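You operate a simulated robot arm through the tools that you are given. There is no shell and no other tool. Be economical: measure what you need, move in short steps, check, and stop when the job is done.

Carry out the task below with a simulated two-armed robot. There is one attempt and no reset: what you move stays moved.

Task
Pick up the lobby carton with one hand, pass it to the other hand and put it on the top of the small pallet. Set down upright: lobby carton.

The check looks at the end state, three seconds after you hand in, the way a careful person would. Anything else that was tipped, shoved, dropped, spilled or broken makes it a failure.

Robot
Two 7-joint arms with two-finger parallel grippers on one trunk, on a base that drives. Base frame: it is fixed to the floor where the robot stands at the start and does not move with it; the origin is under the middle of the robot, x ahead of it, y to its left, z up; the surface under the hand at the start is at about z = 80. Units: cm, rad, N and s.
The left shoulder is at the start at [11, 16.9, 143.6], the right one opposite. With the tool pointing down near the work surface each hand reaches from about 40 to 72 cm from the robot's upright axis, wherever it stands, measured 20 degrees to its own side. Places, roughly: top of the small pallet (22x60 cm) [80, -170, 84]. Payload 1.57 kg a hand.
The TCP of each hand is the grasp point between the finger pads, 3 cm short of the fingertips. In the tool frame z runs along the fingers and y along their closing line. Largest opening 8 cm; finger width 1.7, thickness 1.2; the body of the gripper, 4 by 8.2 cm, starts 8 cm behind the TCP.
Orientation is that of the tool frame in the base frame, as a unit quaternion [w, x, y, z]. With the fingers straight down and closing along the base's y, the tool's x points along the base's -x, its y along +y and its z along -z.

Tools
- The arms move only by the tool arm_command. It takes "left_steps", "right_steps" or both (then of equal length, played together; a hand with none holds still); each is a list that holds one entry, the list of rows, each a list of 7 numbers: the finger opening in cm, from 0 to 8, then the shift along the tool's x, y, z in units of 20 mm (1.0 is 20 mm), then the turn, a rotation vector about the tool's x, y, z in units of 6 degrees (1.0 is 6 degrees). In form: [[[hand, x, y, z, rx, ry, rz], ...]]. A call has 1 to 12 rows; each row shifts and turns the commanded pose from where the row before left it, along the tool's axes as they then stand. A call with a number of a shift or a turn outside -1 to 1 is refused whole. Each row takes 0.2 s and may step no farther than 5 cm and 0.15 rad from the row before; otherwise, or with a gripper value out of range, the whole call is refused. A pose out of reach is approached as far as the arm can. The call stops where the force on the tool passes 40 N (or 10 N more than at its start, if that is more) or the arm is blocked; 0.2 s more then pass. The fingers move at their own pace (about 7.2 cm/s each) and stop on an object; they squeeze with about 28 N. The grip force told is the motor's: it shows also when the fingers shut on nothing. Time passes only in rows, and 0.2 s behind the last, so rows that do not move let the fingers close. The reply holds the time, the measured pose of the TCP, the force on the tool along the base axes, the opening and the grip force, in the units named above and with some noise, with the torque about the TCP (base axes, N m) and any sound that the robot's microphone picked up, and new pictures: "show" is both (left out), scene, wrist or none (wrist: the cameras of the hands that moved).
- Cameras (640 x 400 px; columns grow to the right, rows downward): "scene" is now at [15.34, -3.14, 162.19]; the picture's right is [-0.37, -0.93, 0.00], its down [-0.68, 0.27, -0.69] and it looks along [0.64, -0.26, -0.73] (base axes); focal length 278 px, centre (320, 200). "left" rides on the left gripper at [7.2, 0.7, -12.2] in its tool frame; the picture's right is [-0.09, 1.00, 0.00], its down [-0.84, -0.08, -0.54] and it looks along [-0.54, -0.05, 0.84] (tool axes); focal length 238 px, centre (320, 200). "right" rides on the right gripper at [7.2, -0.7, -12.2] in its tool frame; the picture's right is [0.09, 1.00, 0.00], its down [-0.84, 0.08, -0.54] and it looks along [-0.54, 0.05, 0.84] (tool axes); focal length 238 px, centre (320, 200). There is no depth. A picture from a camera that has moved, and an enlarged one, comes with that camera's place and axes in the base frame and with its lens.
- lift_body(by): slides the trunk up (or, below 0, down) by that many cm; the arms and the scene camera ride with it, the base frame stays. It gives what a move gives, with no picture.
- base_move(legs): drives the robot by 1 to 6 legs, each [ahead, left, turn to the left] in cm, cm and rad, along the robot's own axes; the way and the turn of a leg run together, so that a leg with both is an arc; at most 150 cm and 3.142 rad a leg. The arms and the cameras ride along, it lands a little off, and it stops where it bumps. It gives what a move gives, and a new picture of the scene camera.
- pan_tilt(pan, tilt): turns the head with the scene camera to pan (to the left, within 1.501 rad either way) and tilt (down, from -0.506 to 1.204), counted from straight ahead of the robot. It gives what a move gives, and a new picture of the scene camera.
- zoom(camera, box): a new picture of the part [left, top, right, bottom] of that camera's present view, enlarged. No time passes.
- finish_job(): hands the job in; it is judged then, once.

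Go step by step. Nothing tells you exact positions but the pictures and the camera data: compare them with the known pose of the tool, close in by small moves and look again before you grip or let go. The budget is 120 turns and 260 pictures, counting those below and the enlarged ones. Unless the task says otherwise, let go and move clear before handing in, and close with one line.

The tools are called after "Call:" as a command line: name --argument value ..., lists and objects as JSON in quotes. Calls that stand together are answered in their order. arm_command: Moves the arms, as the interface text tells. Its arguments: {"type":"object","properties":{"left_steps":{"type":"array","items":{"type":"array","items":{"type":"array","items":{"type":"number"}}}},"right_steps":{"type":"array","items":{"type":"array","items":{"type":"array","items":{"type":"number"}}}},"show":{"type":"string","enum":["both","scene","wrist","none"]}},"required":[]} The other tools are called the same way: lift_body (by) slides the trunk up or down; base_move (legs) drives the base; pan_tilt (pan, tilt) turns the head that bears the scene camera; zoom (camera, box) takes an enlarged picture of a part of a camera's view; finish_job () hands the job in.

At the start:

```text
time: 0.0
left_position: [70.48, 10.0, 102.18]
left_orientation: [0.0, 0.0, 1.0, 0.001]
left_contact_force: [-0.6, -0.5, 0.8]
left_wrist_torque: [0.02, -0.01, 0.01]
left_gripper_width: 8.01
left_finger_force: 0.0
right_position: [60.93, -36.55, 112.58]
right_orientation: [0.0, 0.001, 1.0, 0.0]
right_contact_force: [0.8, -1.0, 0.1]
right_wrist_torque: [-0.01, 0.0, -0.02]
right_gripper_width: 8.04
right_finger_force: 0.2
trunk travel left (down, up): [-75.0, 14.0]
robot x, y, heading: [0.01, -0.17, 0.005]
head pan, tilt: [-0.384, 0.815]
```

scene: 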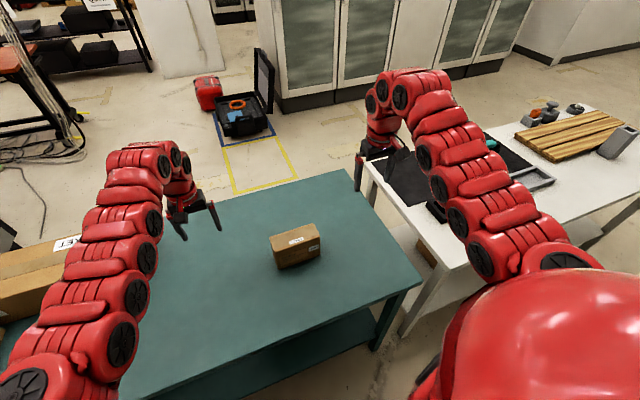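
right: 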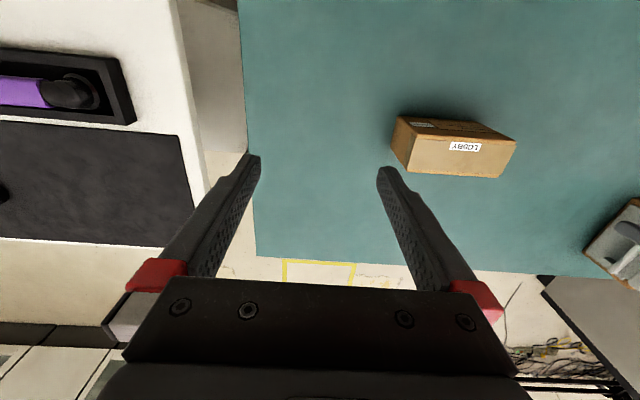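
left: 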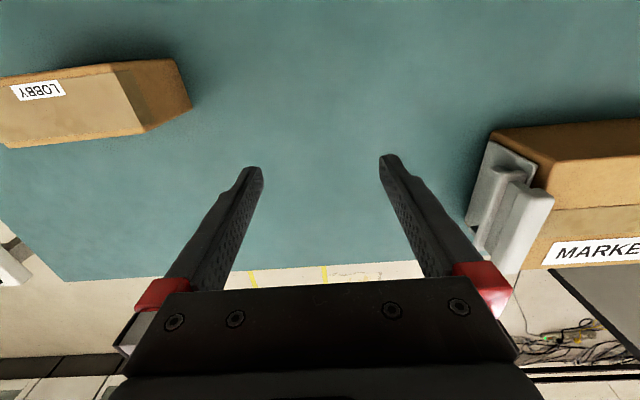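

I see the lobby carton on the teal table at about (68, -16), and the wooden pallet far to the right on the white table. I'll enlarge the views first to measure them.

Call:
zoom --camera "scene" --box '[240, 200, 360, 290]'

Call:
zoom --camera "right" --box '[370, 90, 540, 200]'

Call:
pan_tilt --pan -1.1 --tilt 0.6

```text
4.44 times, centred on (300, 245) of scene
camera zoom: at [15.34, -3.14, 162.19], right [-0.37, -0.93, 0.0], down [-0.68, 0.27, -0.69], along [0.64, -0.26, -0.73], focal length 1234 px, centre (409, 0)
```

zoom: 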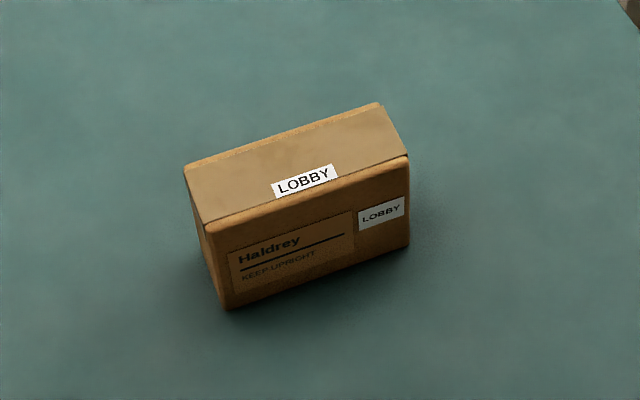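

```text
3.64 times, centred on (455, 145) of right
camera zoom: at [53.81, -37.28, 124.72], right [-0.09, 1.0, 0.0], down [0.84, 0.08, 0.54], along [0.54, 0.05, -0.84], focal length 867 px, centre (-171, 400)
```

zoom: 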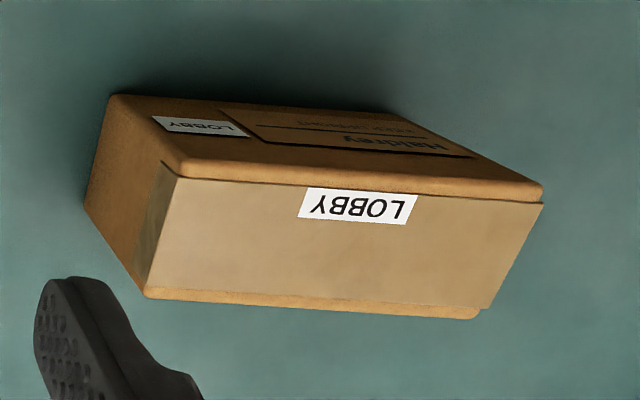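

```text
time: 1.1
left_position: [70.49, 9.96, 102.23]
left_orientation: [0.0, 0.0, 1.0, 0.0]
left_contact_force: [0.1, 0.7, 0.5]
left_wrist_torque: [0.01, 0.01, 0.01]
left_gripper_width: 7.99
left_finger_force: 0.1
right_position: [61.02, -36.65, 112.56]
right_orientation: [0.001, 0.001, 1.0, 0.0]
right_contact_force: [0.9, -0.8, 0.5]
right_wrist_torque: [-0.02, -0.05, 0.03]
right_gripper_width: 8.0
right_finger_force: 0.0
trunk travel left (down, up): [-75.0, 14.0]
robot x, y, heading: [-0.28, 0.19, -0.003]
head pan, tilt: [-1.1, 0.6]
camera scene: at [11.96, -8.02, 164.01], right [-0.89, -0.45, 0.0], down [-0.26, 0.5, -0.82], along [0.38, -0.73, -0.57], focal length 278 px, centre (320, 200)
```

scene: 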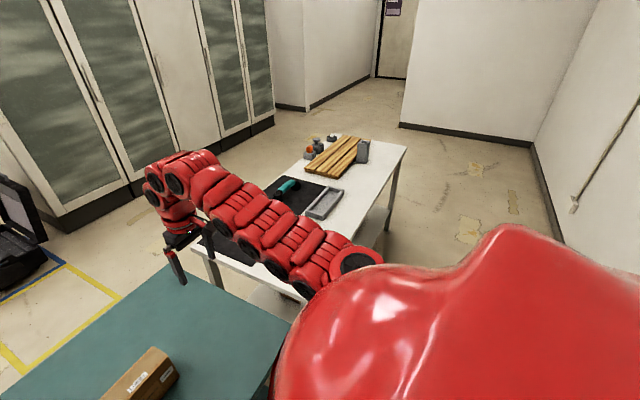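

The carton stands upright, about 5.7 (x) × 14.5 (y) × 10.7 high, centred near (66, -15.3). My plan is to pick it with the left hand, tilted from the left end, and take it over with the right hand from above. First I'll slide right so the carton is straight ahead.

Call:
base_move --legs '[[0, -13, 0]]'

Call:
pan_tilt --pan 0.0 --tilt 0.8

```text
time: 2.4
left_position: [70.43, -3.4, 102.17]
left_orientation: [0.0, 0.0, 1.0, -0.001]
left_contact_force: [-0.7, 0.2, 0.0]
left_wrist_torque: [-0.02, 0.03, -0.02]
left_gripper_width: 7.99
left_finger_force: 0.2
right_position: [60.96, -49.91, 112.65]
right_orientation: [0.001, 0.001, 1.0, 0.0]
right_contact_force: [-0.3, 0.4, 0.4]
right_wrist_torque: [-0.03, 0.02, 0.0]
right_gripper_width: 8.04
right_finger_force: 0.1
trunk travel left (down, up): [-75.0, 14.0]
robot x, y, heading: [-0.15, -13.26, 0.006]
head pan, tilt: [-1.1, 0.6]
camera scene: at [11.93, -21.16, 164.02], right [-0.89, -0.45, 0.0], down [-0.26, 0.5, -0.83], along [0.37, -0.74, -0.56], focal length 278 px, centre (320, 200)
```

scene: 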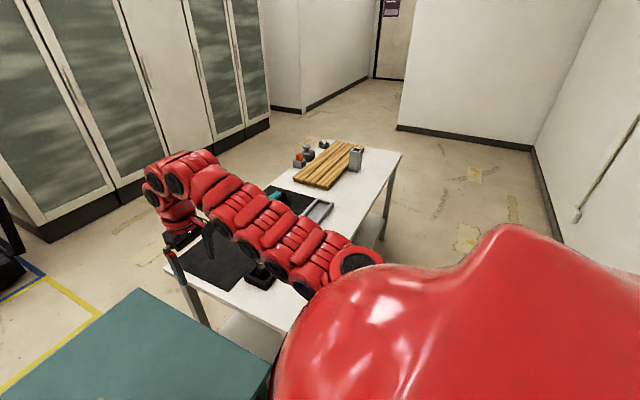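

```text
time: 3.7
left_position: [70.47, -3.44, 102.12]
left_orientation: [0.001, 0.0, 1.0, 0.001]
left_contact_force: [0.4, -0.1, 0.3]
left_wrist_torque: [0.01, -0.01, 0.0]
left_gripper_width: 8.0
left_finger_force: 0.1
right_position: [61.04, -49.87, 112.58]
right_orientation: [0.0, 0.0, 1.0, 0.0]
right_contact_force: [0.6, 0.5, 0.8]
right_wrist_torque: [0.02, 0.0, -0.05]
right_gripper_width: 7.98
right_finger_force: 0.0
trunk travel left (down, up): [-75.0, 14.0]
robot x, y, heading: [-0.0, -13.49, 0.002]
head pan, tilt: [0.0, 0.799]
camera scene: at [16.0, -13.46, 162.33], right [0.0, -1.0, 0.0], down [-0.72, 0.0, -0.7], along [0.7, 0.0, -0.72], focal length 278 px, centre (320, 200)
```

scene: 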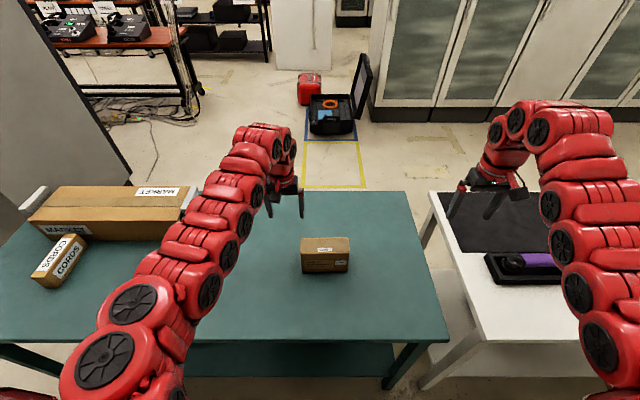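

The carton now lies straight ahead. I'll turn the left hand 90° so that it closes along x.

Call:
arm_command --left_steps '[[[8, 0, 0, -0.3, 0, 0, 1], [8, 0, 0, -0.3, 0, 0, 1], [8, 0, 0, -0.3, 0, 0, 1], [8, 0, 0, -0.3, 0, 0, 1], [8, 0, 0, 0, 0, 0, 1], [8, 0, 0, 0, 0, 0, 1], [8, 0, 0, 0, 0, 0, 1], [8, 0, 0, 0, 0, 0, 1], [8, 0, 0, 0, 0, 0, 1], [8, 0, 0, 0, 0, 0, 1], [8, 0, 0, 0, 0, 0, 1], [8, 0, 0, 0, 0, 0, 1]]]' --show "none"

Call:
arm_command --left_steps '[[[8, 0, 0, 0, 0, 0, 1], [8, 0, 0, 0, 0, 0, 1], [8, 0, 0, 0, 0, 0, 1], [8, 0, 0, 0, 0, -1, 0], [8, 0, 0, 0, 0, -1, 0], [8, 0, 0, 0, 0, -1, 0], [8, 0, 0, 0, 0, -1, 0], [8, 0, 0, 0, 0, -1, 0], [8, 0, 0, 0, 0, 0, 0]]]' --show "both"

```text
time: 6.3
left_position: [70.41, -3.32, 104.62]
left_orientation: [0.0, 0.588, 0.809, 0.0]
left_contact_force: [0.1, -0.3, -0.7]
left_wrist_torque: [0.0, 0.01, 0.02]
left_gripper_width: 7.99
left_finger_force: 0.0
right_position: [60.88, -49.93, 112.5]
right_orientation: [0.0, 0.001, 1.0, 0.0]
right_contact_force: [0.0, -0.7, -0.2]
right_wrist_torque: [0.0, 0.05, 0.0]
right_gripper_width: 7.99
right_finger_force: 0.1
trunk travel left (down, up): [-75.0, 14.0]
robot x, y, heading: [-0.23, -13.53, -0.002]
head pan, tilt: [0.0, 0.799]
```

```text
time: 8.3
left_position: [70.36, -3.35, 104.52]
left_orientation: [0.182, 0.683, 0.683, -0.184]
left_contact_force: [-1.2, 0.3, 0.2]
left_wrist_torque: [0.03, -0.01, -0.02]
left_gripper_width: 8.0
left_finger_force: 0.0
right_position: [60.97, -49.81, 112.57]
right_orientation: [-0.001, 0.001, 1.0, 0.0]
right_contact_force: [-0.2, -0.1, -0.4]
right_wrist_torque: [0.01, -0.01, -0.03]
right_gripper_width: 8.0
right_finger_force: 0.0
trunk travel left (down, up): [-75.0, 14.0]
robot x, y, heading: [-0.13, -13.73, 0.0]
head pan, tilt: [0.0, 0.799]
camera scene: at [15.99, -13.47, 162.33], right [0.0, -1.0, 0.0], down [-0.72, 0.0, -0.7], along [0.7, 0.0, -0.72], focal length 278 px, centre (320, 200)
camera left: at [71.02, 8.92, 111.46], right [1.0, -0.08, 0.05], down [-0.08, -0.45, 0.89], along [-0.05, -0.89, -0.46], focal length 238 px, centre (320, 200)
```

scene: 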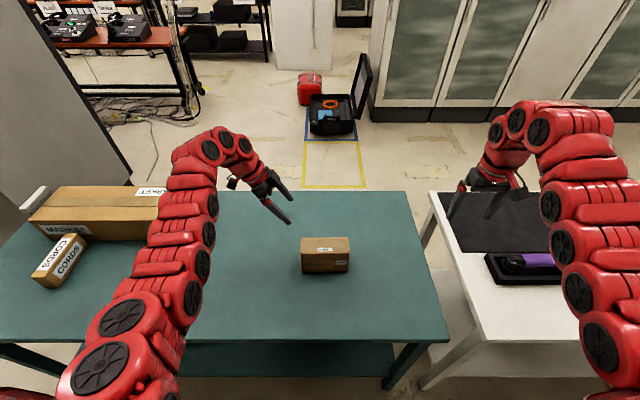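
left: 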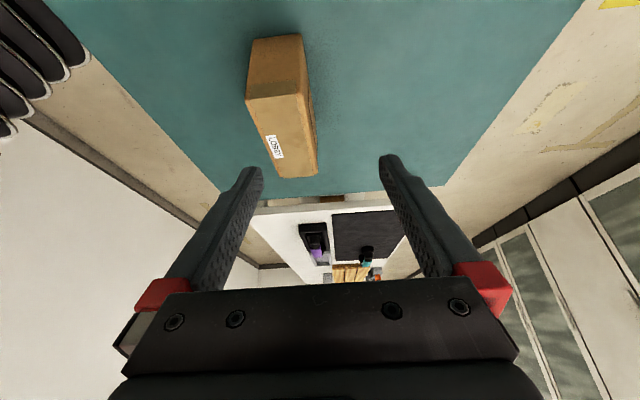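

The left hand is turned and tilted 30°. I'll enlarge the carton to check its position again.

Call:
zoom --camera "scene" --box '[277, 220, 373, 280]'

Call:
zoom --camera "left" --box '[200, 20, 392, 200]'

```text
6.67 times, centred on (325, 250) of scene
camera zoom: at [15.99, -13.47, 162.33], right [0.0, -1.0, 0.0], down [-0.72, 0.0, -0.7], along [0.7, 0.0, -0.72], focal length 1851 px, centre (287, -133)
```

zoom: 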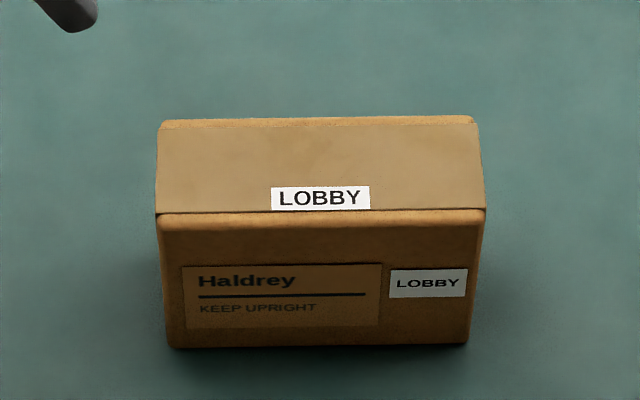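

```text
2.22 times, centred on (296, 110) of left
camera zoom: at [71.02, 8.92, 111.46], right [1.0, -0.08, 0.05], down [-0.08, -0.45, 0.89], along [-0.05, -0.89, -0.46], focal length 530 px, centre (373, 400)
```

zoom: 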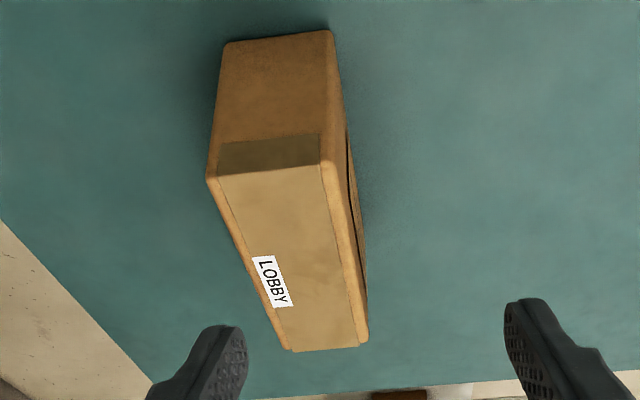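

The carton's centre is at about (65.9, -15.0) and its top is at z ≈ 91. I'll go to a point 13 cm back along the left hand's approach line and check the alignment there.

Call:
arm_command --left_steps '[[[8, 0.35, -0.75, 0, 0, 0, 0], [8, 0.35, -0.75, 0, 0, 0, 0], [8, 0.35, -0.75, 0, 0, 0, 0], [8, 0.35, 0, 0.8, 0, 0, 0], [8, 0, 0, 0.9, 0, 0, 0], [8, 0, 0, 0.9, 0, 0, 0], [8, 0, 0, 0.75, 0, 0, 0], [8, 0, 0, 0, 0, 0, 0]]]' --show "both"

```text
time: 10.1
left_position: [65.96, -4.38, 97.35]
left_orientation: [0.182, 0.683, 0.683, -0.184]
left_contact_force: [-0.2, -0.8, -0.1]
left_wrist_torque: [-0.01, -0.01, 0.01]
left_gripper_width: 7.99
left_finger_force: 0.1
right_position: [60.93, -49.84, 112.55]
right_orientation: [0.0, 0.001, 1.0, 0.0]
right_contact_force: [0.0, 0.0, -0.3]
right_wrist_torque: [-0.03, 0.01, 0.04]
right_gripper_width: 7.99
right_finger_force: 0.0
trunk travel left (down, up): [-75.0, 14.0]
robot x, y, heading: [0.13, -13.29, 0.005]
head pan, tilt: [0.0, 0.799]
camera scene: at [15.96, -13.4, 162.33], right [0.0, -1.0, 0.0], down [-0.72, 0.0, -0.7], along [0.7, 0.0, -0.72], focal length 278 px, centre (320, 200)
camera left: at [66.48, 8.0, 104.28], right [1.0, -0.08, 0.05], down [-0.08, -0.45, 0.89], along [-0.05, -0.89, -0.46], focal length 238 px, centre (320, 200)
```

scene: 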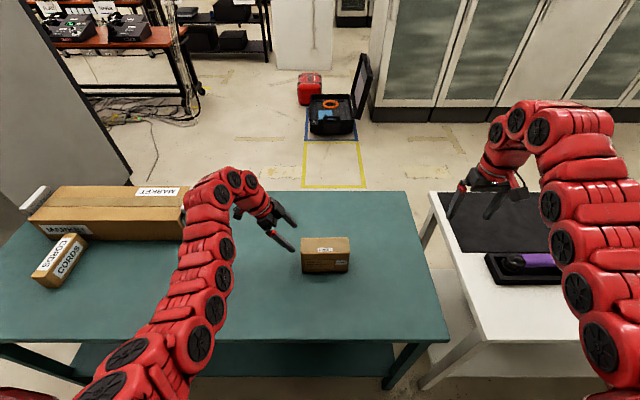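
left: 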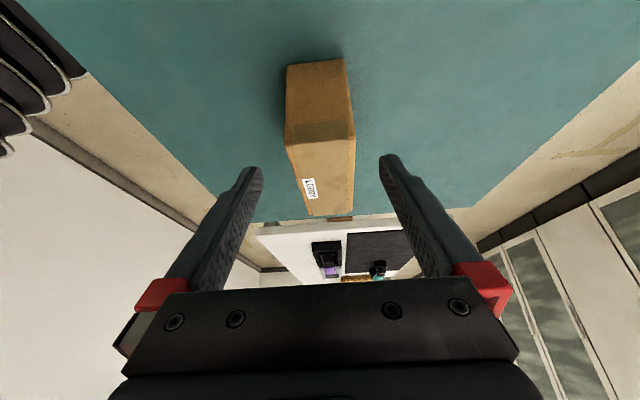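

The carton is centred between the fingers. I'll advance along the approach line.

Call:
arm_command --left_steps '[[[8, 0, 0, 0.7, 0, 0, 0], [8, 0, 0, 0.7, 0, 0, 0], [8, 0, 0, 0.7, 0, 0, 0], [8, 0, 0, 0.7, 0, 0, 0], [8, 0, 0, 0.7, 0, 0, 0], [8, 0, 0, 0.7, 0, 0, 0], [8, 0, 0, 0.7, 0, 0, 0], [8, 0, 0, 0.7, 0, 0, 0], [8, 0, 0, 0.7, 0, 0, 0], [8, 0, 0, 0, 0, 0, 0]]]' --show "both"

Call:
zoom --camera "scene" --box '[245, 190, 373, 290]'

```text
time: 12.3
left_position: [65.95, -10.68, 86.48]
left_orientation: [0.183, 0.683, 0.684, -0.183]
left_contact_force: [-0.8, 0.9, -0.2]
left_wrist_torque: [0.01, -0.02, 0.01]
left_gripper_width: 7.99
left_finger_force: 0.1
right_position: [60.98, -49.91, 112.65]
right_orientation: [0.001, 0.002, 1.0, -0.001]
right_contact_force: [0.4, 0.5, -0.3]
right_wrist_torque: [0.0, -0.06, 0.01]
right_gripper_width: 8.01
right_finger_force: 0.1
trunk travel left (down, up): [-75.0, 14.0]
robot x, y, heading: [0.08, -13.28, 0.003]
head pan, tilt: [0.0, 0.799]
camera scene: at [15.98, -13.42, 162.33], right [0.0, -1.0, 0.0], down [-0.72, 0.0, -0.7], along [0.7, 0.0, -0.72], focal length 278 px, centre (320, 200)
camera left: at [66.55, 1.68, 93.44], right [1.0, -0.08, 0.05], down [-0.08, -0.45, 0.89], along [-0.05, -0.89, -0.46], focal length 238 px, centre (320, 200)
```

scene: 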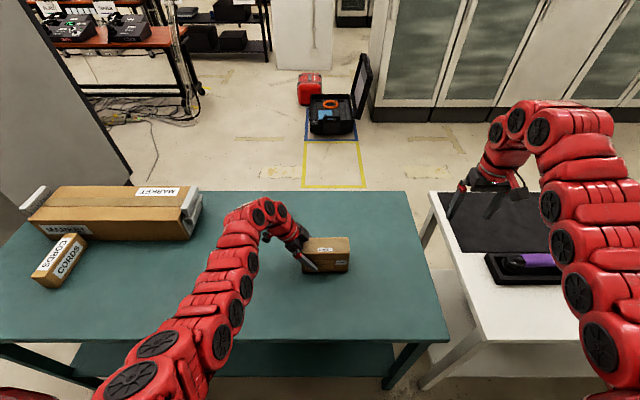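
left: 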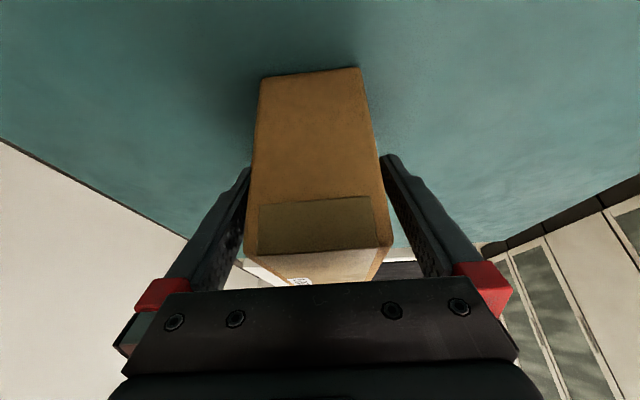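

```text
4.00 times, centred on (309, 240) of scene
camera zoom: at [15.98, -13.42, 162.33], right [0.0, -1.0, 0.0], down [-0.72, 0.0, -0.7], along [0.7, 0.0, -0.72], focal length 1111 px, centre (364, 40)
```

zoom: 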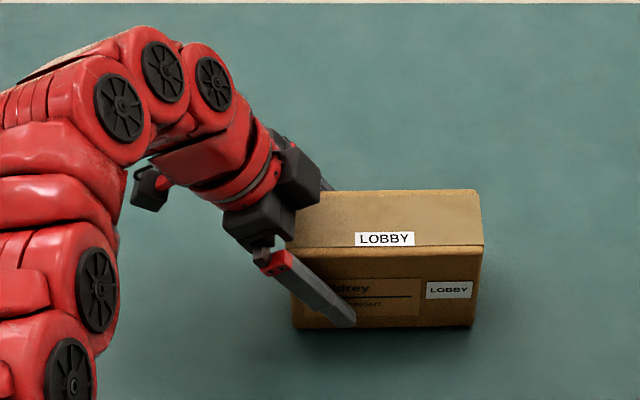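

The fingers straddle the carton's left end without touching it. I'll close and lift a little as a test.

Call:
arm_command --left_steps '[[[4, 0, 0, 0, 0, 0, 0], [4, 0, 0, 0, 0, 0, 0], [4, 0, 0, 0, 0, 0, 0], [4, 0, 0, 0, 0, 0, 0]]]' --show "none"

Call:
arm_command --left_steps '[[[4, -0.1, 0, -0.17, 0, 0, 0], [4, -0.1, 0, -0.17, 0, 0, 0], [4, -0.15, 0, -0.26, 0, 0, 0], [4, -0.15, 0, -0.26, 0, 0, 0], [4, 0, 0, 0, 0, 0, 0]]]' --show "both"

Call:
zoom --camera "scene" --box '[245, 190, 373, 290]'

```text
time: 13.3
left_position: [65.94, -10.71, 86.48]
left_orientation: [0.183, 0.683, 0.683, -0.183]
left_contact_force: [1.6, 0.0, 0.3]
left_wrist_torque: [-0.13, -0.24, 0.14]
left_gripper_width: 6.22
left_finger_force: 28.3
right_position: [60.83, -49.93, 112.66]
right_orientation: [0.0, 0.0, 1.0, 0.0]
right_contact_force: [0.4, 0.4, -0.6]
right_wrist_torque: [-0.01, -0.02, 0.03]
right_gripper_width: 7.99
right_finger_force: 0.0
trunk travel left (down, up): [-75.0, 14.0]
robot x, y, heading: [0.01, -13.25, 0.007]
head pan, tilt: [0.0, 0.799]
```

```text
time: 14.5
left_position: [65.88, -10.57, 88.36]
left_orientation: [0.182, 0.684, 0.682, -0.184]
left_contact_force: [0.5, 0.1, -3.9]
left_wrist_torque: [0.21, -0.03, -0.05]
left_gripper_width: 6.17
left_finger_force: 28.3
right_position: [60.91, -49.94, 112.62]
right_orientation: [-0.001, 0.001, 1.0, 0.0]
right_contact_force: [-0.9, 0.6, 0.0]
right_wrist_torque: [-0.01, 0.0, 0.0]
right_gripper_width: 8.01
right_finger_force: 0.0
trunk travel left (down, up): [-75.0, 14.0]
robot x, y, heading: [-0.19, -13.23, 0.005]
head pan, tilt: [0.0, 0.799]
camera scene: at [16.06, -13.43, 162.32], right [0.0, -1.0, 0.0], down [-0.72, 0.0, -0.7], along [0.7, 0.0, -0.72], focal length 278 px, centre (320, 200)
camera left: at [66.59, 1.75, 95.36], right [1.0, -0.08, 0.04], down [-0.08, -0.45, 0.89], along [-0.05, -0.89, -0.46], focal length 238 px, centre (320, 200)
```

scene: 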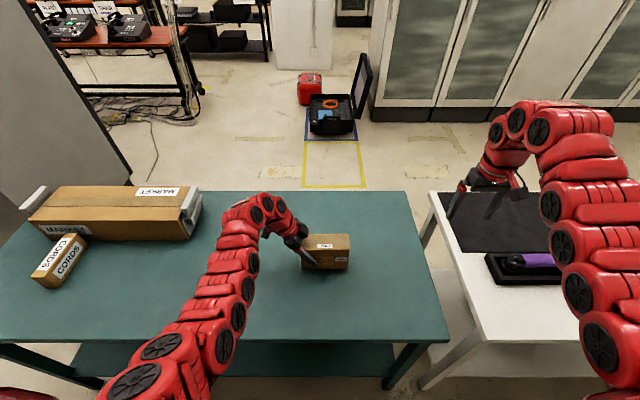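
left: 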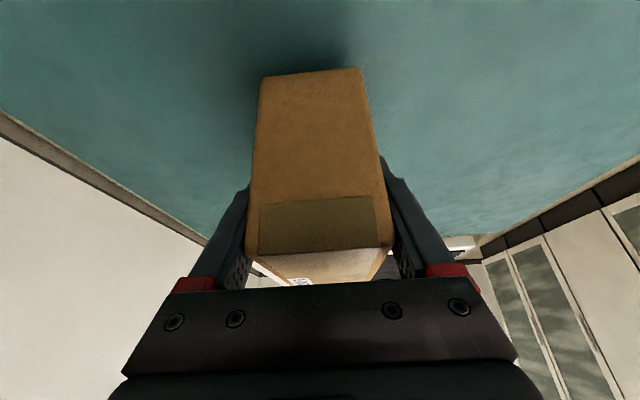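

```text
4.00 times, centred on (309, 240) of scene
camera zoom: at [16.06, -13.43, 162.32], right [0.0, -1.0, 0.0], down [-0.72, 0.0, -0.7], along [0.7, 0.0, -0.72], focal length 1111 px, centre (364, 40)
```

zoom: 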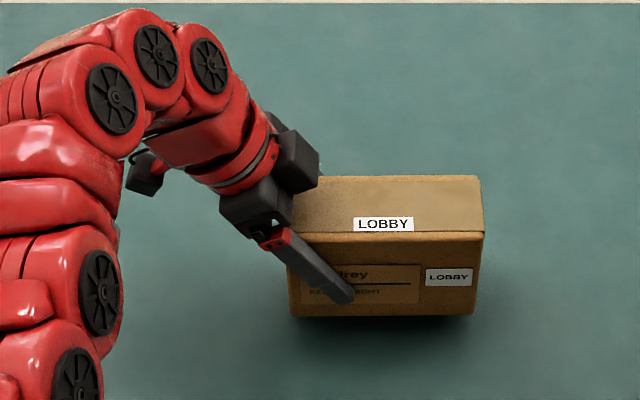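

The carton lifts level and weighs about 0.4 kg. I'll raise it 14 cm more while I turn the right hand to close along x with its camera facing outward.

Call:
arm_command --left_steps '[[[4, -0.29, 0, -0.505, 0, 0, 0], [4, -0.29, 0, -0.505, 0, 0, 0], [4, -0.29, 0, -0.505, 0, 0, 0], [4, -0.29, 0, -0.505, 0, 0, 0], [4, -0.29, 0, -0.505, 0, 0, 0], [4, -0.29, 0, -0.505, 0, 0, 0], [4, -0.29, 0, -0.505, 0, 0, 0], [4, -0.29, 0, -0.505, 0, 0, 0], [4, -0.29, 0, -0.505, 0, 0, 0], [4, -0.29, 0, -0.505, 0, 0, 0], [4, -0.29, 0, -0.505, 0, 0, 0], [4, -0.29, 0, -0.505, 0, 0, 0]]]' --right_steps '[[[8, 0, 0, -0.3, 0, 0, -1], [8, 0, 0, -0.3, 0, 0, -1], [8, 0, 0, -0.3, 0, 0, -1], [8, 0, 0, -0.3, 0, 0, -1], [8, 0, 0, -0.3, 0, 0, -1], [8, 0, 0, 0, 0, 0, -1], [8, 0, 0, 0, 0, 0, -1], [8, 0, 0, 0, 0, 0, -1], [8, 0, 0, 0, 0, 0, -1], [8, 0, 0, 0, 0, 0, -1], [8, 0, 0, 0, 0, 0, -1], [8, 0, 0, 0, 0, 0, -1]]]' --show "none"

Call:
arm_command --right_steps '[[[8, 0, 0, 0, 0, 0, -1], [8, 0, 0, 0, 0, 0, -1], [8, 0, 0, 0, 0, 0, -1], [8, 0, 0, 0, 0, 0, 0]]]' --show "both"

Call:
zoom --camera "scene" --box '[237, 150, 397, 250]'

```text
time: 17.1
left_position: [65.96, -10.6, 102.49]
left_orientation: [0.184, 0.682, 0.683, -0.183]
left_contact_force: [-0.4, -0.1, -3.7]
left_wrist_torque: [0.16, 0.01, 0.0]
left_gripper_width: 6.19
left_finger_force: 27.9
right_position: [61.07, -49.92, 115.48]
right_orientation: [0.0, -0.587, 0.809, 0.0]
right_contact_force: [-0.3, 1.0, 0.8]
right_wrist_torque: [0.01, 0.03, 0.0]
right_gripper_width: 8.03
right_finger_force: 0.0
trunk travel left (down, up): [-75.0, 14.0]
robot x, y, heading: [0.02, -13.13, 0.002]
head pan, tilt: [0.0, 0.799]
```

```text
time: 18.1
left_position: [65.98, -10.69, 102.45]
left_orientation: [0.182, 0.683, 0.683, -0.184]
left_contact_force: [-0.3, -0.9, -4.4]
left_wrist_torque: [0.16, 0.0, -0.01]
left_gripper_width: 6.2
left_finger_force: 27.8
right_position: [61.05, -49.97, 115.43]
right_orientation: [-0.001, -0.707, 0.708, 0.0]
right_contact_force: [-0.6, 0.3, -0.5]
right_wrist_torque: [0.01, -0.03, -0.02]
right_gripper_width: 7.99
right_finger_force: 0.2
trunk travel left (down, up): [-75.0, 14.0]
robot x, y, heading: [-0.16, -13.43, -0.001]
head pan, tilt: [0.0, 0.799]
camera scene: at [16.06, -13.43, 162.32], right [0.0, -1.0, 0.0], down [-0.72, 0.0, -0.7], along [0.7, 0.0, -0.72], focal length 278 px, centre (320, 200)
camera right: at [61.72, -57.13, 127.68], right [-1.0, -0.09, 0.0], down [-0.08, 0.84, 0.54], along [-0.05, 0.54, -0.84], focal length 238 px, centre (320, 200)
```

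scene: 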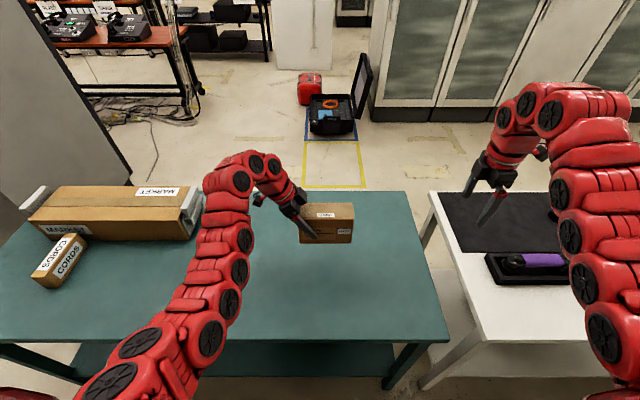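
right: 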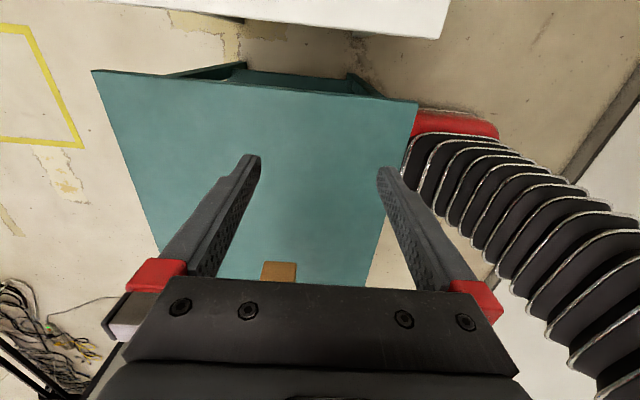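

```text
4.00 times, centred on (317, 200) of scene
camera zoom: at [16.06, -13.43, 162.32], right [0.0, -1.0, 0.0], down [-0.72, 0.0, -0.7], along [0.7, 0.0, -0.72], focal length 1111 px, centre (332, 200)
```

zoom: 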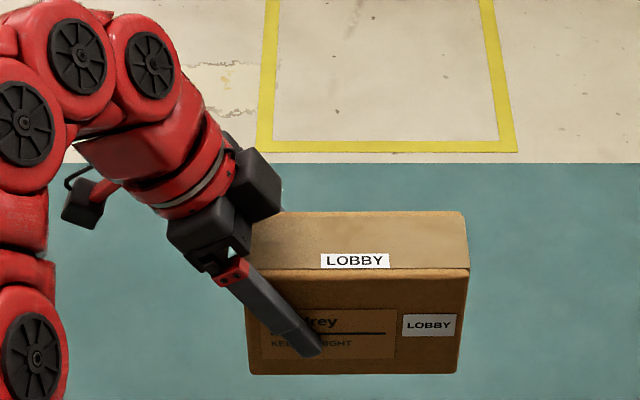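

The carton hangs level with its top at about z = 107. I'll bring the right hand over above its right half, in stages.

Call:
arm_command --right_steps '[[[8, -1, -0.3, 0, 0, 0, 0], [8, -1, -0.3, 0, 0, 0, 0], [8, -1, -0.3, 0, 0, 0, 0], [8, -1, -0.3, 0, 0, 0, 0], [8, -1, -0.3, 0, 0, 0, 0], [8, -1, -0.3, 0, 0, 0, 0], [8, -1, -0.3, 0, 0, 0, 0], [8, -1, -0.35, 0, 0, 0, 0], [8, -1, 0, 0, 0, 0, 0], [8, -1, 0, 0, 0, 0, 0], [8, -1, 0, 0, 0, 0, 0]]]' --show "both"

```text
time: 20.5
left_position: [66.02, -10.72, 102.45]
left_orientation: [0.183, 0.683, 0.683, -0.184]
left_contact_force: [-0.4, 0.0, -4.9]
left_wrist_torque: [0.17, -0.02, 0.0]
left_gripper_width: 6.2
left_finger_force: 28.0
right_position: [65.95, -27.96, 115.45]
right_orientation: [0.0, -0.706, 0.708, 0.001]
right_contact_force: [0.1, 0.0, -0.2]
right_wrist_torque: [0.02, -0.03, 0.01]
right_gripper_width: 8.01
right_finger_force: 0.1
trunk travel left (down, up): [-75.0, 14.0]
robot x, y, heading: [-0.11, -13.2, -0.002]
head pan, tilt: [0.0, 0.799]
camera scene: at [16.09, -13.34, 162.31], right [0.0, -1.0, 0.0], down [-0.72, 0.0, -0.7], along [0.7, 0.0, -0.72], focal length 278 px, centre (320, 200)
camera right: at [66.58, -35.12, 127.62], right [-1.0, -0.09, 0.0], down [-0.07, 0.84, 0.54], along [-0.05, 0.54, -0.84], focal length 238 px, centre (320, 200)
```

scene: 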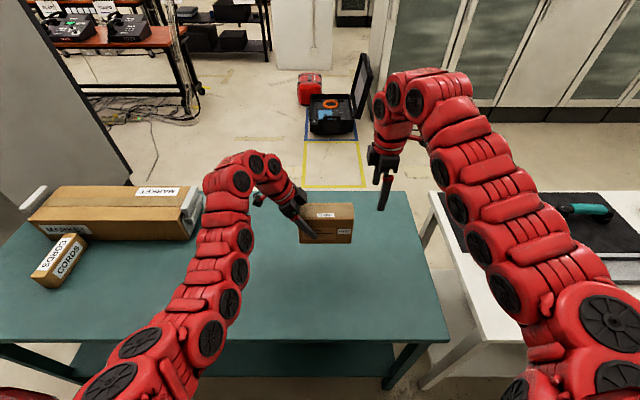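
right: 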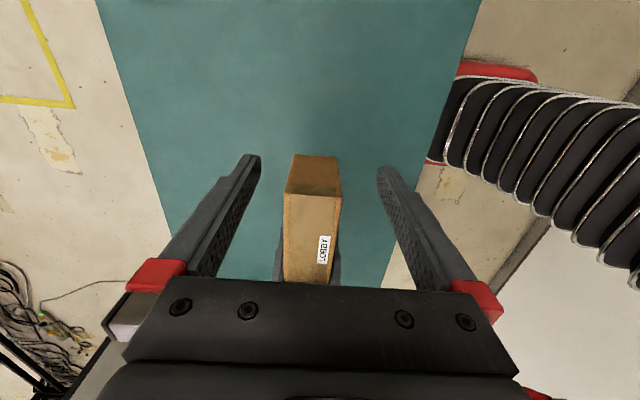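

The right fingers are well centred on the carton in x. I'll move on to y = -17.5, still above the carton.

Call:
arm_command --right_steps '[[[8, -0.9, 0, 0, 0, 0, 0], [8, -0.9, 0, 0, 0, 0, 0], [8, -0.9, 0, 0, 0, 0, 0], [8, -0.9, 0, 0, 0, 0, 0], [8, -0.9, 0, 0, 0, 0, 0], [8, -0.73, 0, 0, 0, 0, 0], [8, 0, 0, 0, 0, 0, 0]]]' --show "both"

Call:
zoom --camera "scene" --box '[237, 130, 397, 250]'

```text
time: 22.1
left_position: [66.02, -10.69, 102.55]
left_orientation: [0.182, 0.683, 0.683, -0.183]
left_contact_force: [0.3, 0.4, -5.4]
left_wrist_torque: [0.18, 0.04, 0.02]
left_gripper_width: 6.21
left_finger_force: 27.8
right_position: [65.87, -17.45, 115.65]
right_orientation: [0.0, -0.706, 0.708, 0.0]
right_contact_force: [0.2, 0.5, -0.9]
right_wrist_torque: [0.0, 0.0, 0.01]
right_gripper_width: 7.98
right_finger_force: 0.1
trunk travel left (down, up): [-75.0, 14.0]
robot x, y, heading: [0.32, -13.26, -0.003]
head pan, tilt: [0.0, 0.799]
camera scene: at [16.06, -13.47, 162.32], right [0.0, -1.0, 0.0], down [-0.72, 0.0, -0.7], along [0.7, 0.0, -0.72], focal length 278 px, centre (320, 200)
camera right: at [66.56, -24.7, 127.75], right [-1.0, -0.09, 0.0], down [-0.07, 0.84, 0.54], along [-0.05, 0.54, -0.84], focal length 238 px, centre (320, 200)
```

scene: 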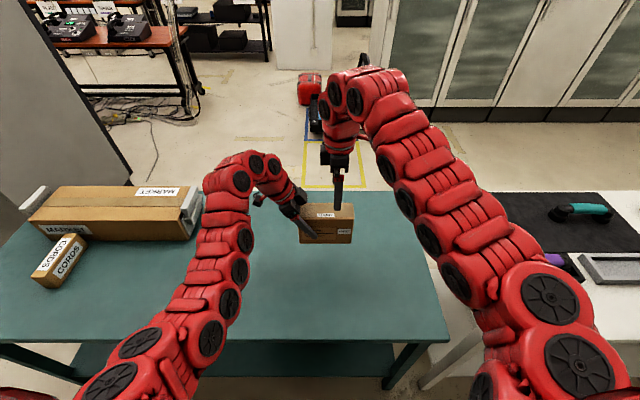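
right: 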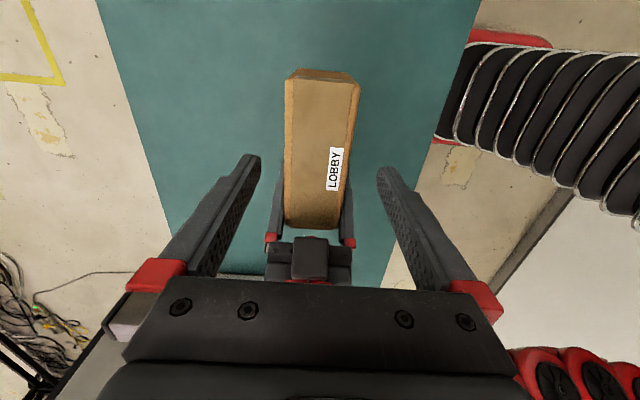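

```text
3.33 times, centred on (317, 190) of scene
camera zoom: at [16.06, -13.47, 162.32], right [0.0, -1.0, 0.0], down [-0.72, 0.0, -0.7], along [0.7, 0.0, -0.72], focal length 926 px, centre (330, 233)
```

zoom: 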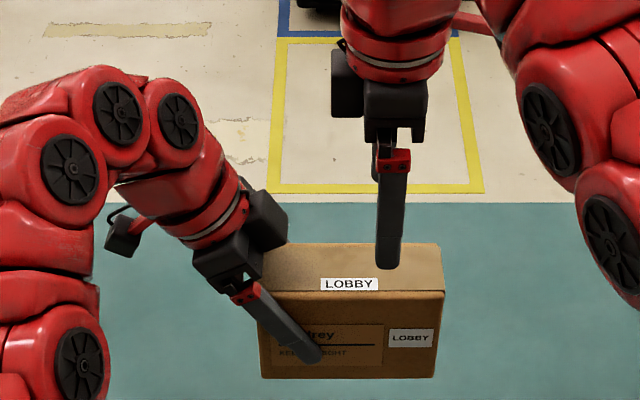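

The right hand is above the right half and the left gripper is clear. I'll lower the right hand over the carton.

Call:
arm_command --right_steps '[[[8, 0, 0, 0.7, 0, 0, 0], [8, 0, 0, 0.7, 0, 0, 0], [8, 0, 0, 0.7, 0, 0, 0], [8, 0, 0, 0.7, 0, 0, 0], [8, 0, 0, 0.7, 0, 0, 0], [8, 0, 0, 0.7, 0, 0, 0], [8, 0, 0, 0, 0, 0, 0]]]' --show "both"

Call:
zoom --camera "scene" --box '[237, 130, 397, 250]'

```text
time: 23.7
left_position: [66.09, -10.68, 102.41]
left_orientation: [0.182, 0.683, 0.683, -0.184]
left_contact_force: [-0.1, 0.6, -4.1]
left_wrist_torque: [0.2, -0.01, 0.01]
left_gripper_width: 6.16
left_finger_force: 28.4
right_position: [66.14, -17.48, 107.03]
right_orientation: [0.001, 0.707, -0.707, 0.0]
right_contact_force: [-0.6, 1.0, -0.2]
right_wrist_torque: [0.0, -0.01, 0.0]
right_gripper_width: 8.0
right_finger_force: 0.1
trunk travel left (down, up): [-75.0, 14.0]
robot x, y, heading: [0.11, -13.22, -0.002]
head pan, tilt: [0.0, 0.799]
camera scene: at [16.05, -13.42, 162.32], right [0.0, -1.0, 0.0], down [-0.72, 0.0, -0.7], along [0.7, 0.0, -0.72], focal length 278 px, centre (320, 200)
camera right: at [66.76, -24.77, 119.25], right [-1.0, -0.09, 0.0], down [-0.07, 0.84, 0.54], along [-0.05, 0.54, -0.84], focal length 238 px, centre (320, 200)
```

scene: 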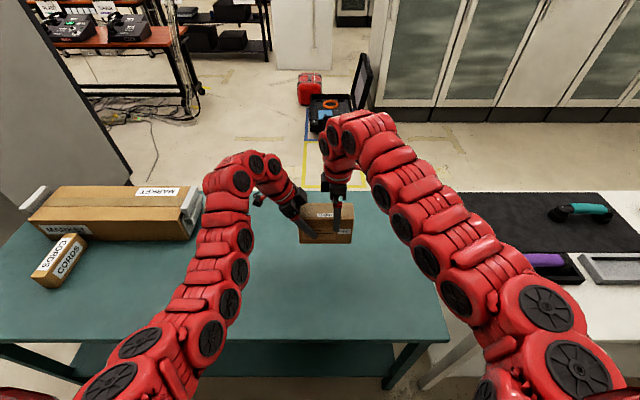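
right: 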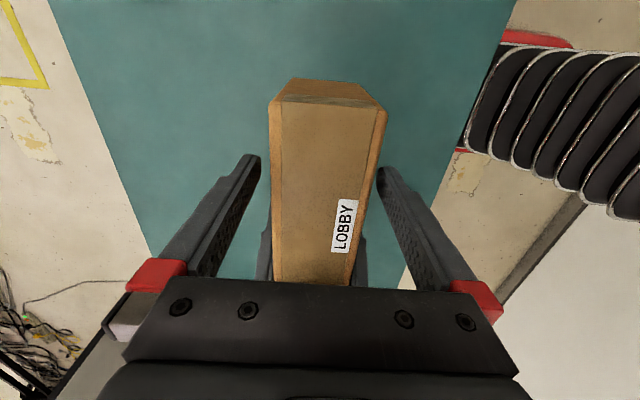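

```text
3.33 times, centred on (317, 190) of scene
camera zoom: at [16.05, -13.42, 162.32], right [0.0, -1.0, 0.0], down [-0.72, 0.0, -0.7], along [0.7, 0.0, -0.72], focal length 926 px, centre (330, 233)
```

zoom: 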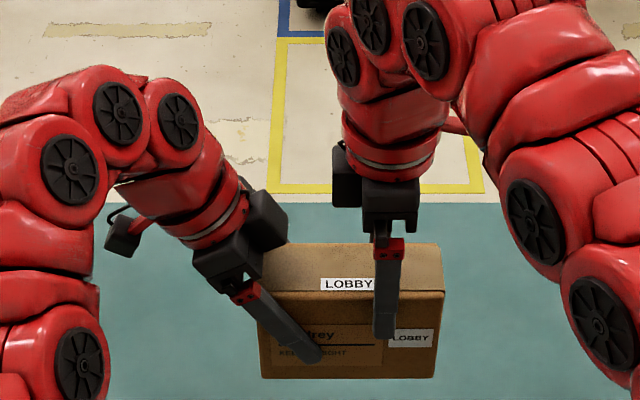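

It's still clear, with the fingers on both sides of the carton. I'll go down 4.8 cm more and close the right hand.

Call:
arm_command --right_steps '[[[8, 0, 0, 0.6, 0, 0, 0], [8, 0, 0, 0.6, 0, 0, 0], [8, 0, 0, 0.6, 0, 0, 0], [8, 0, 0, 0.6, 0, 0, 0], [8, 0, 0, 0, 0, 0, 0]]]' --show "both"

Call:
zoom --camera "scene" --box '[237, 130, 397, 250]'

```text
time: 24.9
left_position: [65.93, -10.67, 102.54]
left_orientation: [0.182, 0.683, 0.683, -0.184]
left_contact_force: [-0.4, -0.9, -4.3]
left_wrist_torque: [0.15, -0.02, 0.0]
left_gripper_width: 6.17
left_finger_force: 28.2
right_position: [66.02, -17.53, 102.34]
right_orientation: [0.0, -0.706, 0.708, 0.001]
right_contact_force: [0.5, 0.5, -0.5]
right_wrist_torque: [0.01, 0.04, -0.03]
right_gripper_width: 7.99
right_finger_force: 0.1
trunk travel left (down, up): [-75.0, 14.0]
robot x, y, heading: [-0.19, -13.38, -0.001]
head pan, tilt: [0.0, 0.799]
camera scene: at [16.05, -13.42, 162.32], right [0.0, -1.0, 0.0], down [-0.72, 0.0, -0.7], along [0.7, 0.0, -0.72], focal length 278 px, centre (320, 200)
camera right: at [66.64, -24.8, 114.49], right [-1.0, -0.09, 0.0], down [-0.07, 0.84, 0.54], along [-0.05, 0.54, -0.84], focal length 238 px, centre (320, 200)
```

scene: 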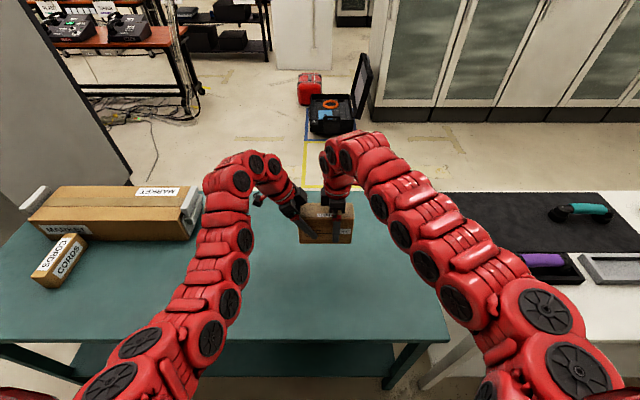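
right: 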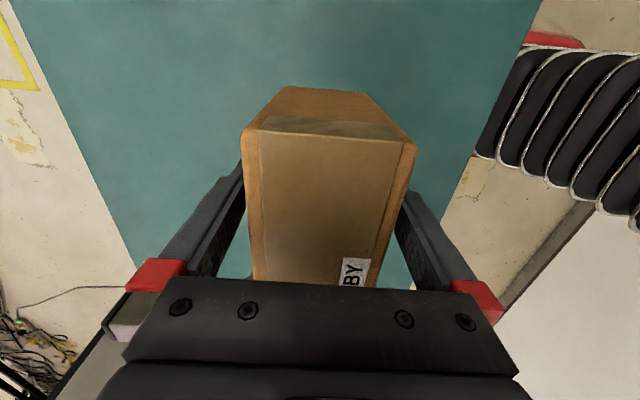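

```text
3.33 times, centred on (317, 190) of scene
camera zoom: at [16.05, -13.42, 162.32], right [0.0, -1.0, 0.0], down [-0.72, 0.0, -0.7], along [0.7, 0.0, -0.72], focal length 926 px, centre (330, 233)
```

zoom: 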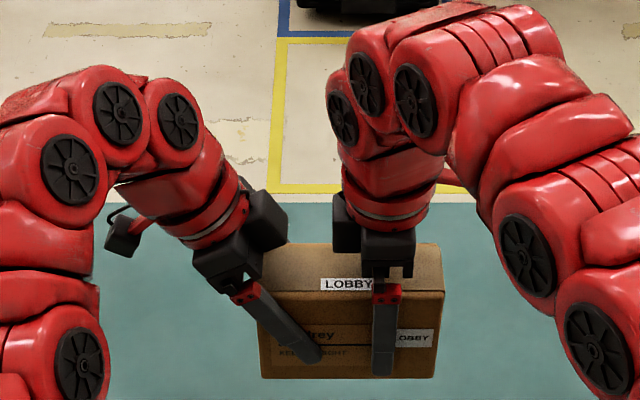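

The right fingers straddle the carton at TCP z = 102.3. I'll close the right hand and confirm the grip before the left lets go.

Call:
arm_command --right_steps '[[[4, 0, 0, 0, 0, 0, 0], [4, 0, 0, 0, 0, 0, 0], [4, 0, 0, 0, 0, 0, 0], [4, 0, 0, 0, 0, 0, 0], [4, 0, 0, 0, 0, 0, 0]]]' --show "none"

```text
time: 26.1
left_position: [66.01, -10.65, 102.38]
left_orientation: [0.182, 0.683, 0.683, -0.184]
left_contact_force: [-2.7, 2.5, -3.5]
left_wrist_torque: [0.0, -0.56, -0.3]
left_gripper_width: 6.19
left_finger_force: 27.8
right_position: [66.04, -17.55, 102.26]
right_orientation: [-0.001, -0.706, 0.708, 0.0]
right_contact_force: [2.9, -1.3, -0.4]
right_wrist_torque: [0.14, 0.57, 0.13]
right_gripper_width: 6.2
right_finger_force: 27.8
trunk travel left (down, up): [-75.0, 14.0]
robot x, y, heading: [-0.21, -13.41, 0.001]
head pan, tilt: [0.0, 0.799]
```

Both hands grip firmly. I'll open the left hand and back it out along its own axis.

Call:
arm_command --left_steps '[[[8, 0, 0, 0, 0, 0, 0], [8, 0, 0, 0, 0, 0, 0], [8, 0, 0, 0, 0, 0, 0], [8, 0, 0, -0.4, 0, 0, 0], [8, 0, 0, -0.5, 0, 0, 0], [8, 0, 0, -0.7, 0, 0, 0], [8, 0, 0, -0.9, 0, 0, 0], [8, 0, 0, -0.9, 0, 0, 0], [8, 0, 0, -0.9, 0, 0, 0], [8, 0, 0, -0.9, 0, 0, 0], [8, 0, 0, -0.9, 0, 0, 0], [8, 0, 0, -0.9, 0, 0, 0]]]' --show "both"

Call:
zoom --camera "scene" --box '[237, 130, 397, 250]'

```text
time: 28.7
left_position: [66.0, -3.58, 114.58]
left_orientation: [0.182, 0.683, 0.683, -0.184]
left_contact_force: [0.4, 0.8, -1.1]
left_wrist_torque: [0.0, 0.03, 0.0]
left_gripper_width: 7.97
left_finger_force: 0.1
right_position: [65.91, -17.54, 102.43]
right_orientation: [0.0, -0.707, 0.708, 0.0]
right_contact_force: [0.2, 0.2, 0.5]
right_wrist_torque: [-0.1, 0.0, -0.03]
right_gripper_width: 6.21
right_finger_force: 27.5
trunk travel left (down, up): [-75.0, 14.0]
robot x, y, heading: [-0.08, -13.53, -0.003]
head pan, tilt: [0.0, 0.799]
camera scene: at [16.04, -13.39, 162.32], right [0.0, -1.0, 0.0], down [-0.72, 0.0, -0.7], along [0.7, 0.0, -0.72], focal length 278 px, centre (320, 200)
camera left: at [66.59, 8.75, 121.49], right [1.0, -0.08, 0.04], down [-0.08, -0.45, 0.89], along [-0.05, -0.89, -0.46], focal length 238 px, centre (320, 200)
```

scene: 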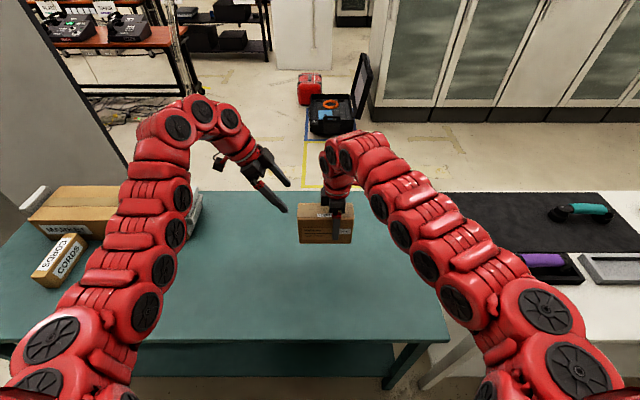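
left: 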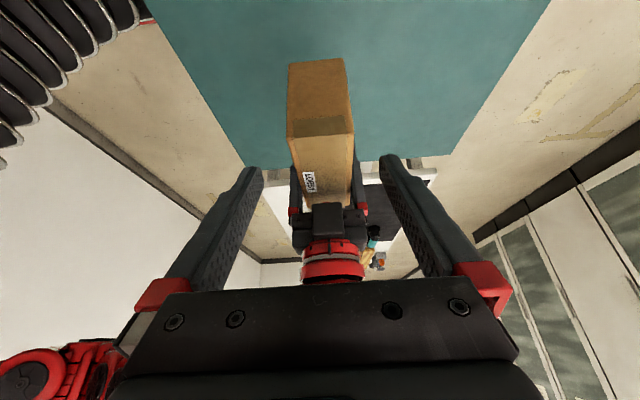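

```text
3.33 times, centred on (317, 190) of scene
camera zoom: at [16.04, -13.39, 162.32], right [0.0, -1.0, 0.0], down [-0.72, 0.0, -0.7], along [0.7, 0.0, -0.72], focal length 926 px, centre (330, 233)
```

zoom: 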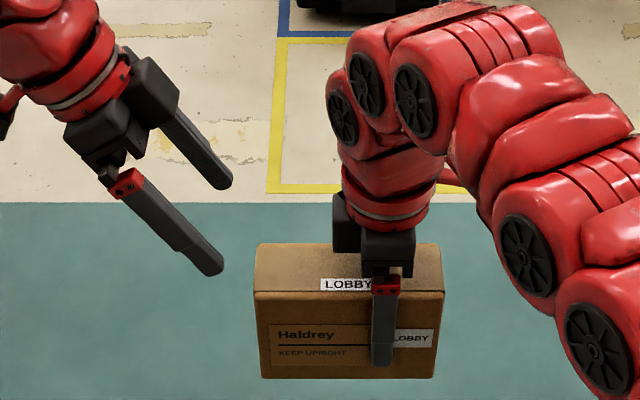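

The handover is done and the carton hangs level in the right hand. I'll raise the trunk and look toward the white table.

Call:
lift_body --by 13

Call:
pan_tilt --pan -1.2 --tilt 0.7

```text
time: 30.3
left_position: [65.98, -3.68, 127.57]
left_orientation: [0.182, 0.683, 0.683, -0.184]
left_contact_force: [-0.4, -0.6, 0.1]
left_wrist_torque: [0.0, -0.02, 0.03]
left_gripper_width: 7.99
left_finger_force: 0.1
right_position: [66.07, -17.61, 115.34]
right_orientation: [0.0, -0.706, 0.708, 0.001]
right_contact_force: [0.0, 0.8, -4.2]
right_wrist_torque: [-0.12, -0.01, 0.01]
right_gripper_width: 6.21
right_finger_force: 27.8
trunk travel left (down, up): [-88.0, 1.0]
robot x, y, heading: [0.18, -13.21, -0.0]
head pan, tilt: [0.0, 0.799]
```

```text
time: 31.7
left_position: [66.05, -3.71, 127.6]
left_orientation: [0.182, 0.683, 0.682, -0.184]
left_contact_force: [0.1, 0.2, 0.2]
left_wrist_torque: [0.01, -0.02, -0.02]
left_gripper_width: 8.02
left_finger_force: 0.1
right_position: [66.08, -17.6, 115.19]
right_orientation: [-0.001, -0.707, 0.708, 0.0]
right_contact_force: [0.2, 0.6, -4.4]
right_wrist_torque: [-0.1, 0.02, 0.02]
right_gripper_width: 6.19
right_finger_force: 28.1
trunk travel left (down, up): [-88.0, 1.0]
robot x, y, heading: [0.2, -13.26, -0.001]
head pan, tilt: [-1.201, 0.7]
camera scene: at [11.08, -21.34, 176.14], right [-0.93, -0.36, 0.0], down [-0.23, 0.6, -0.76], along [0.28, -0.71, -0.64], focal length 278 px, centre (320, 200)
```

scene: 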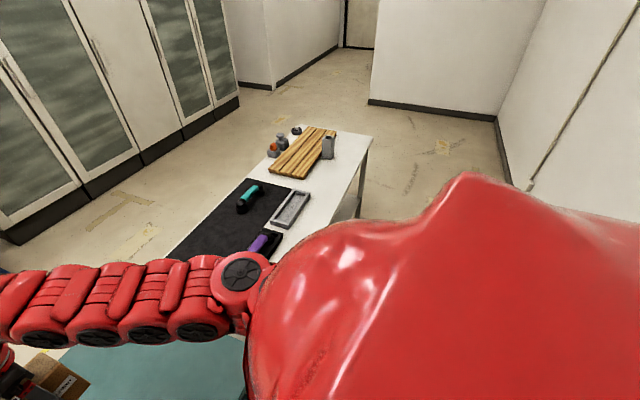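

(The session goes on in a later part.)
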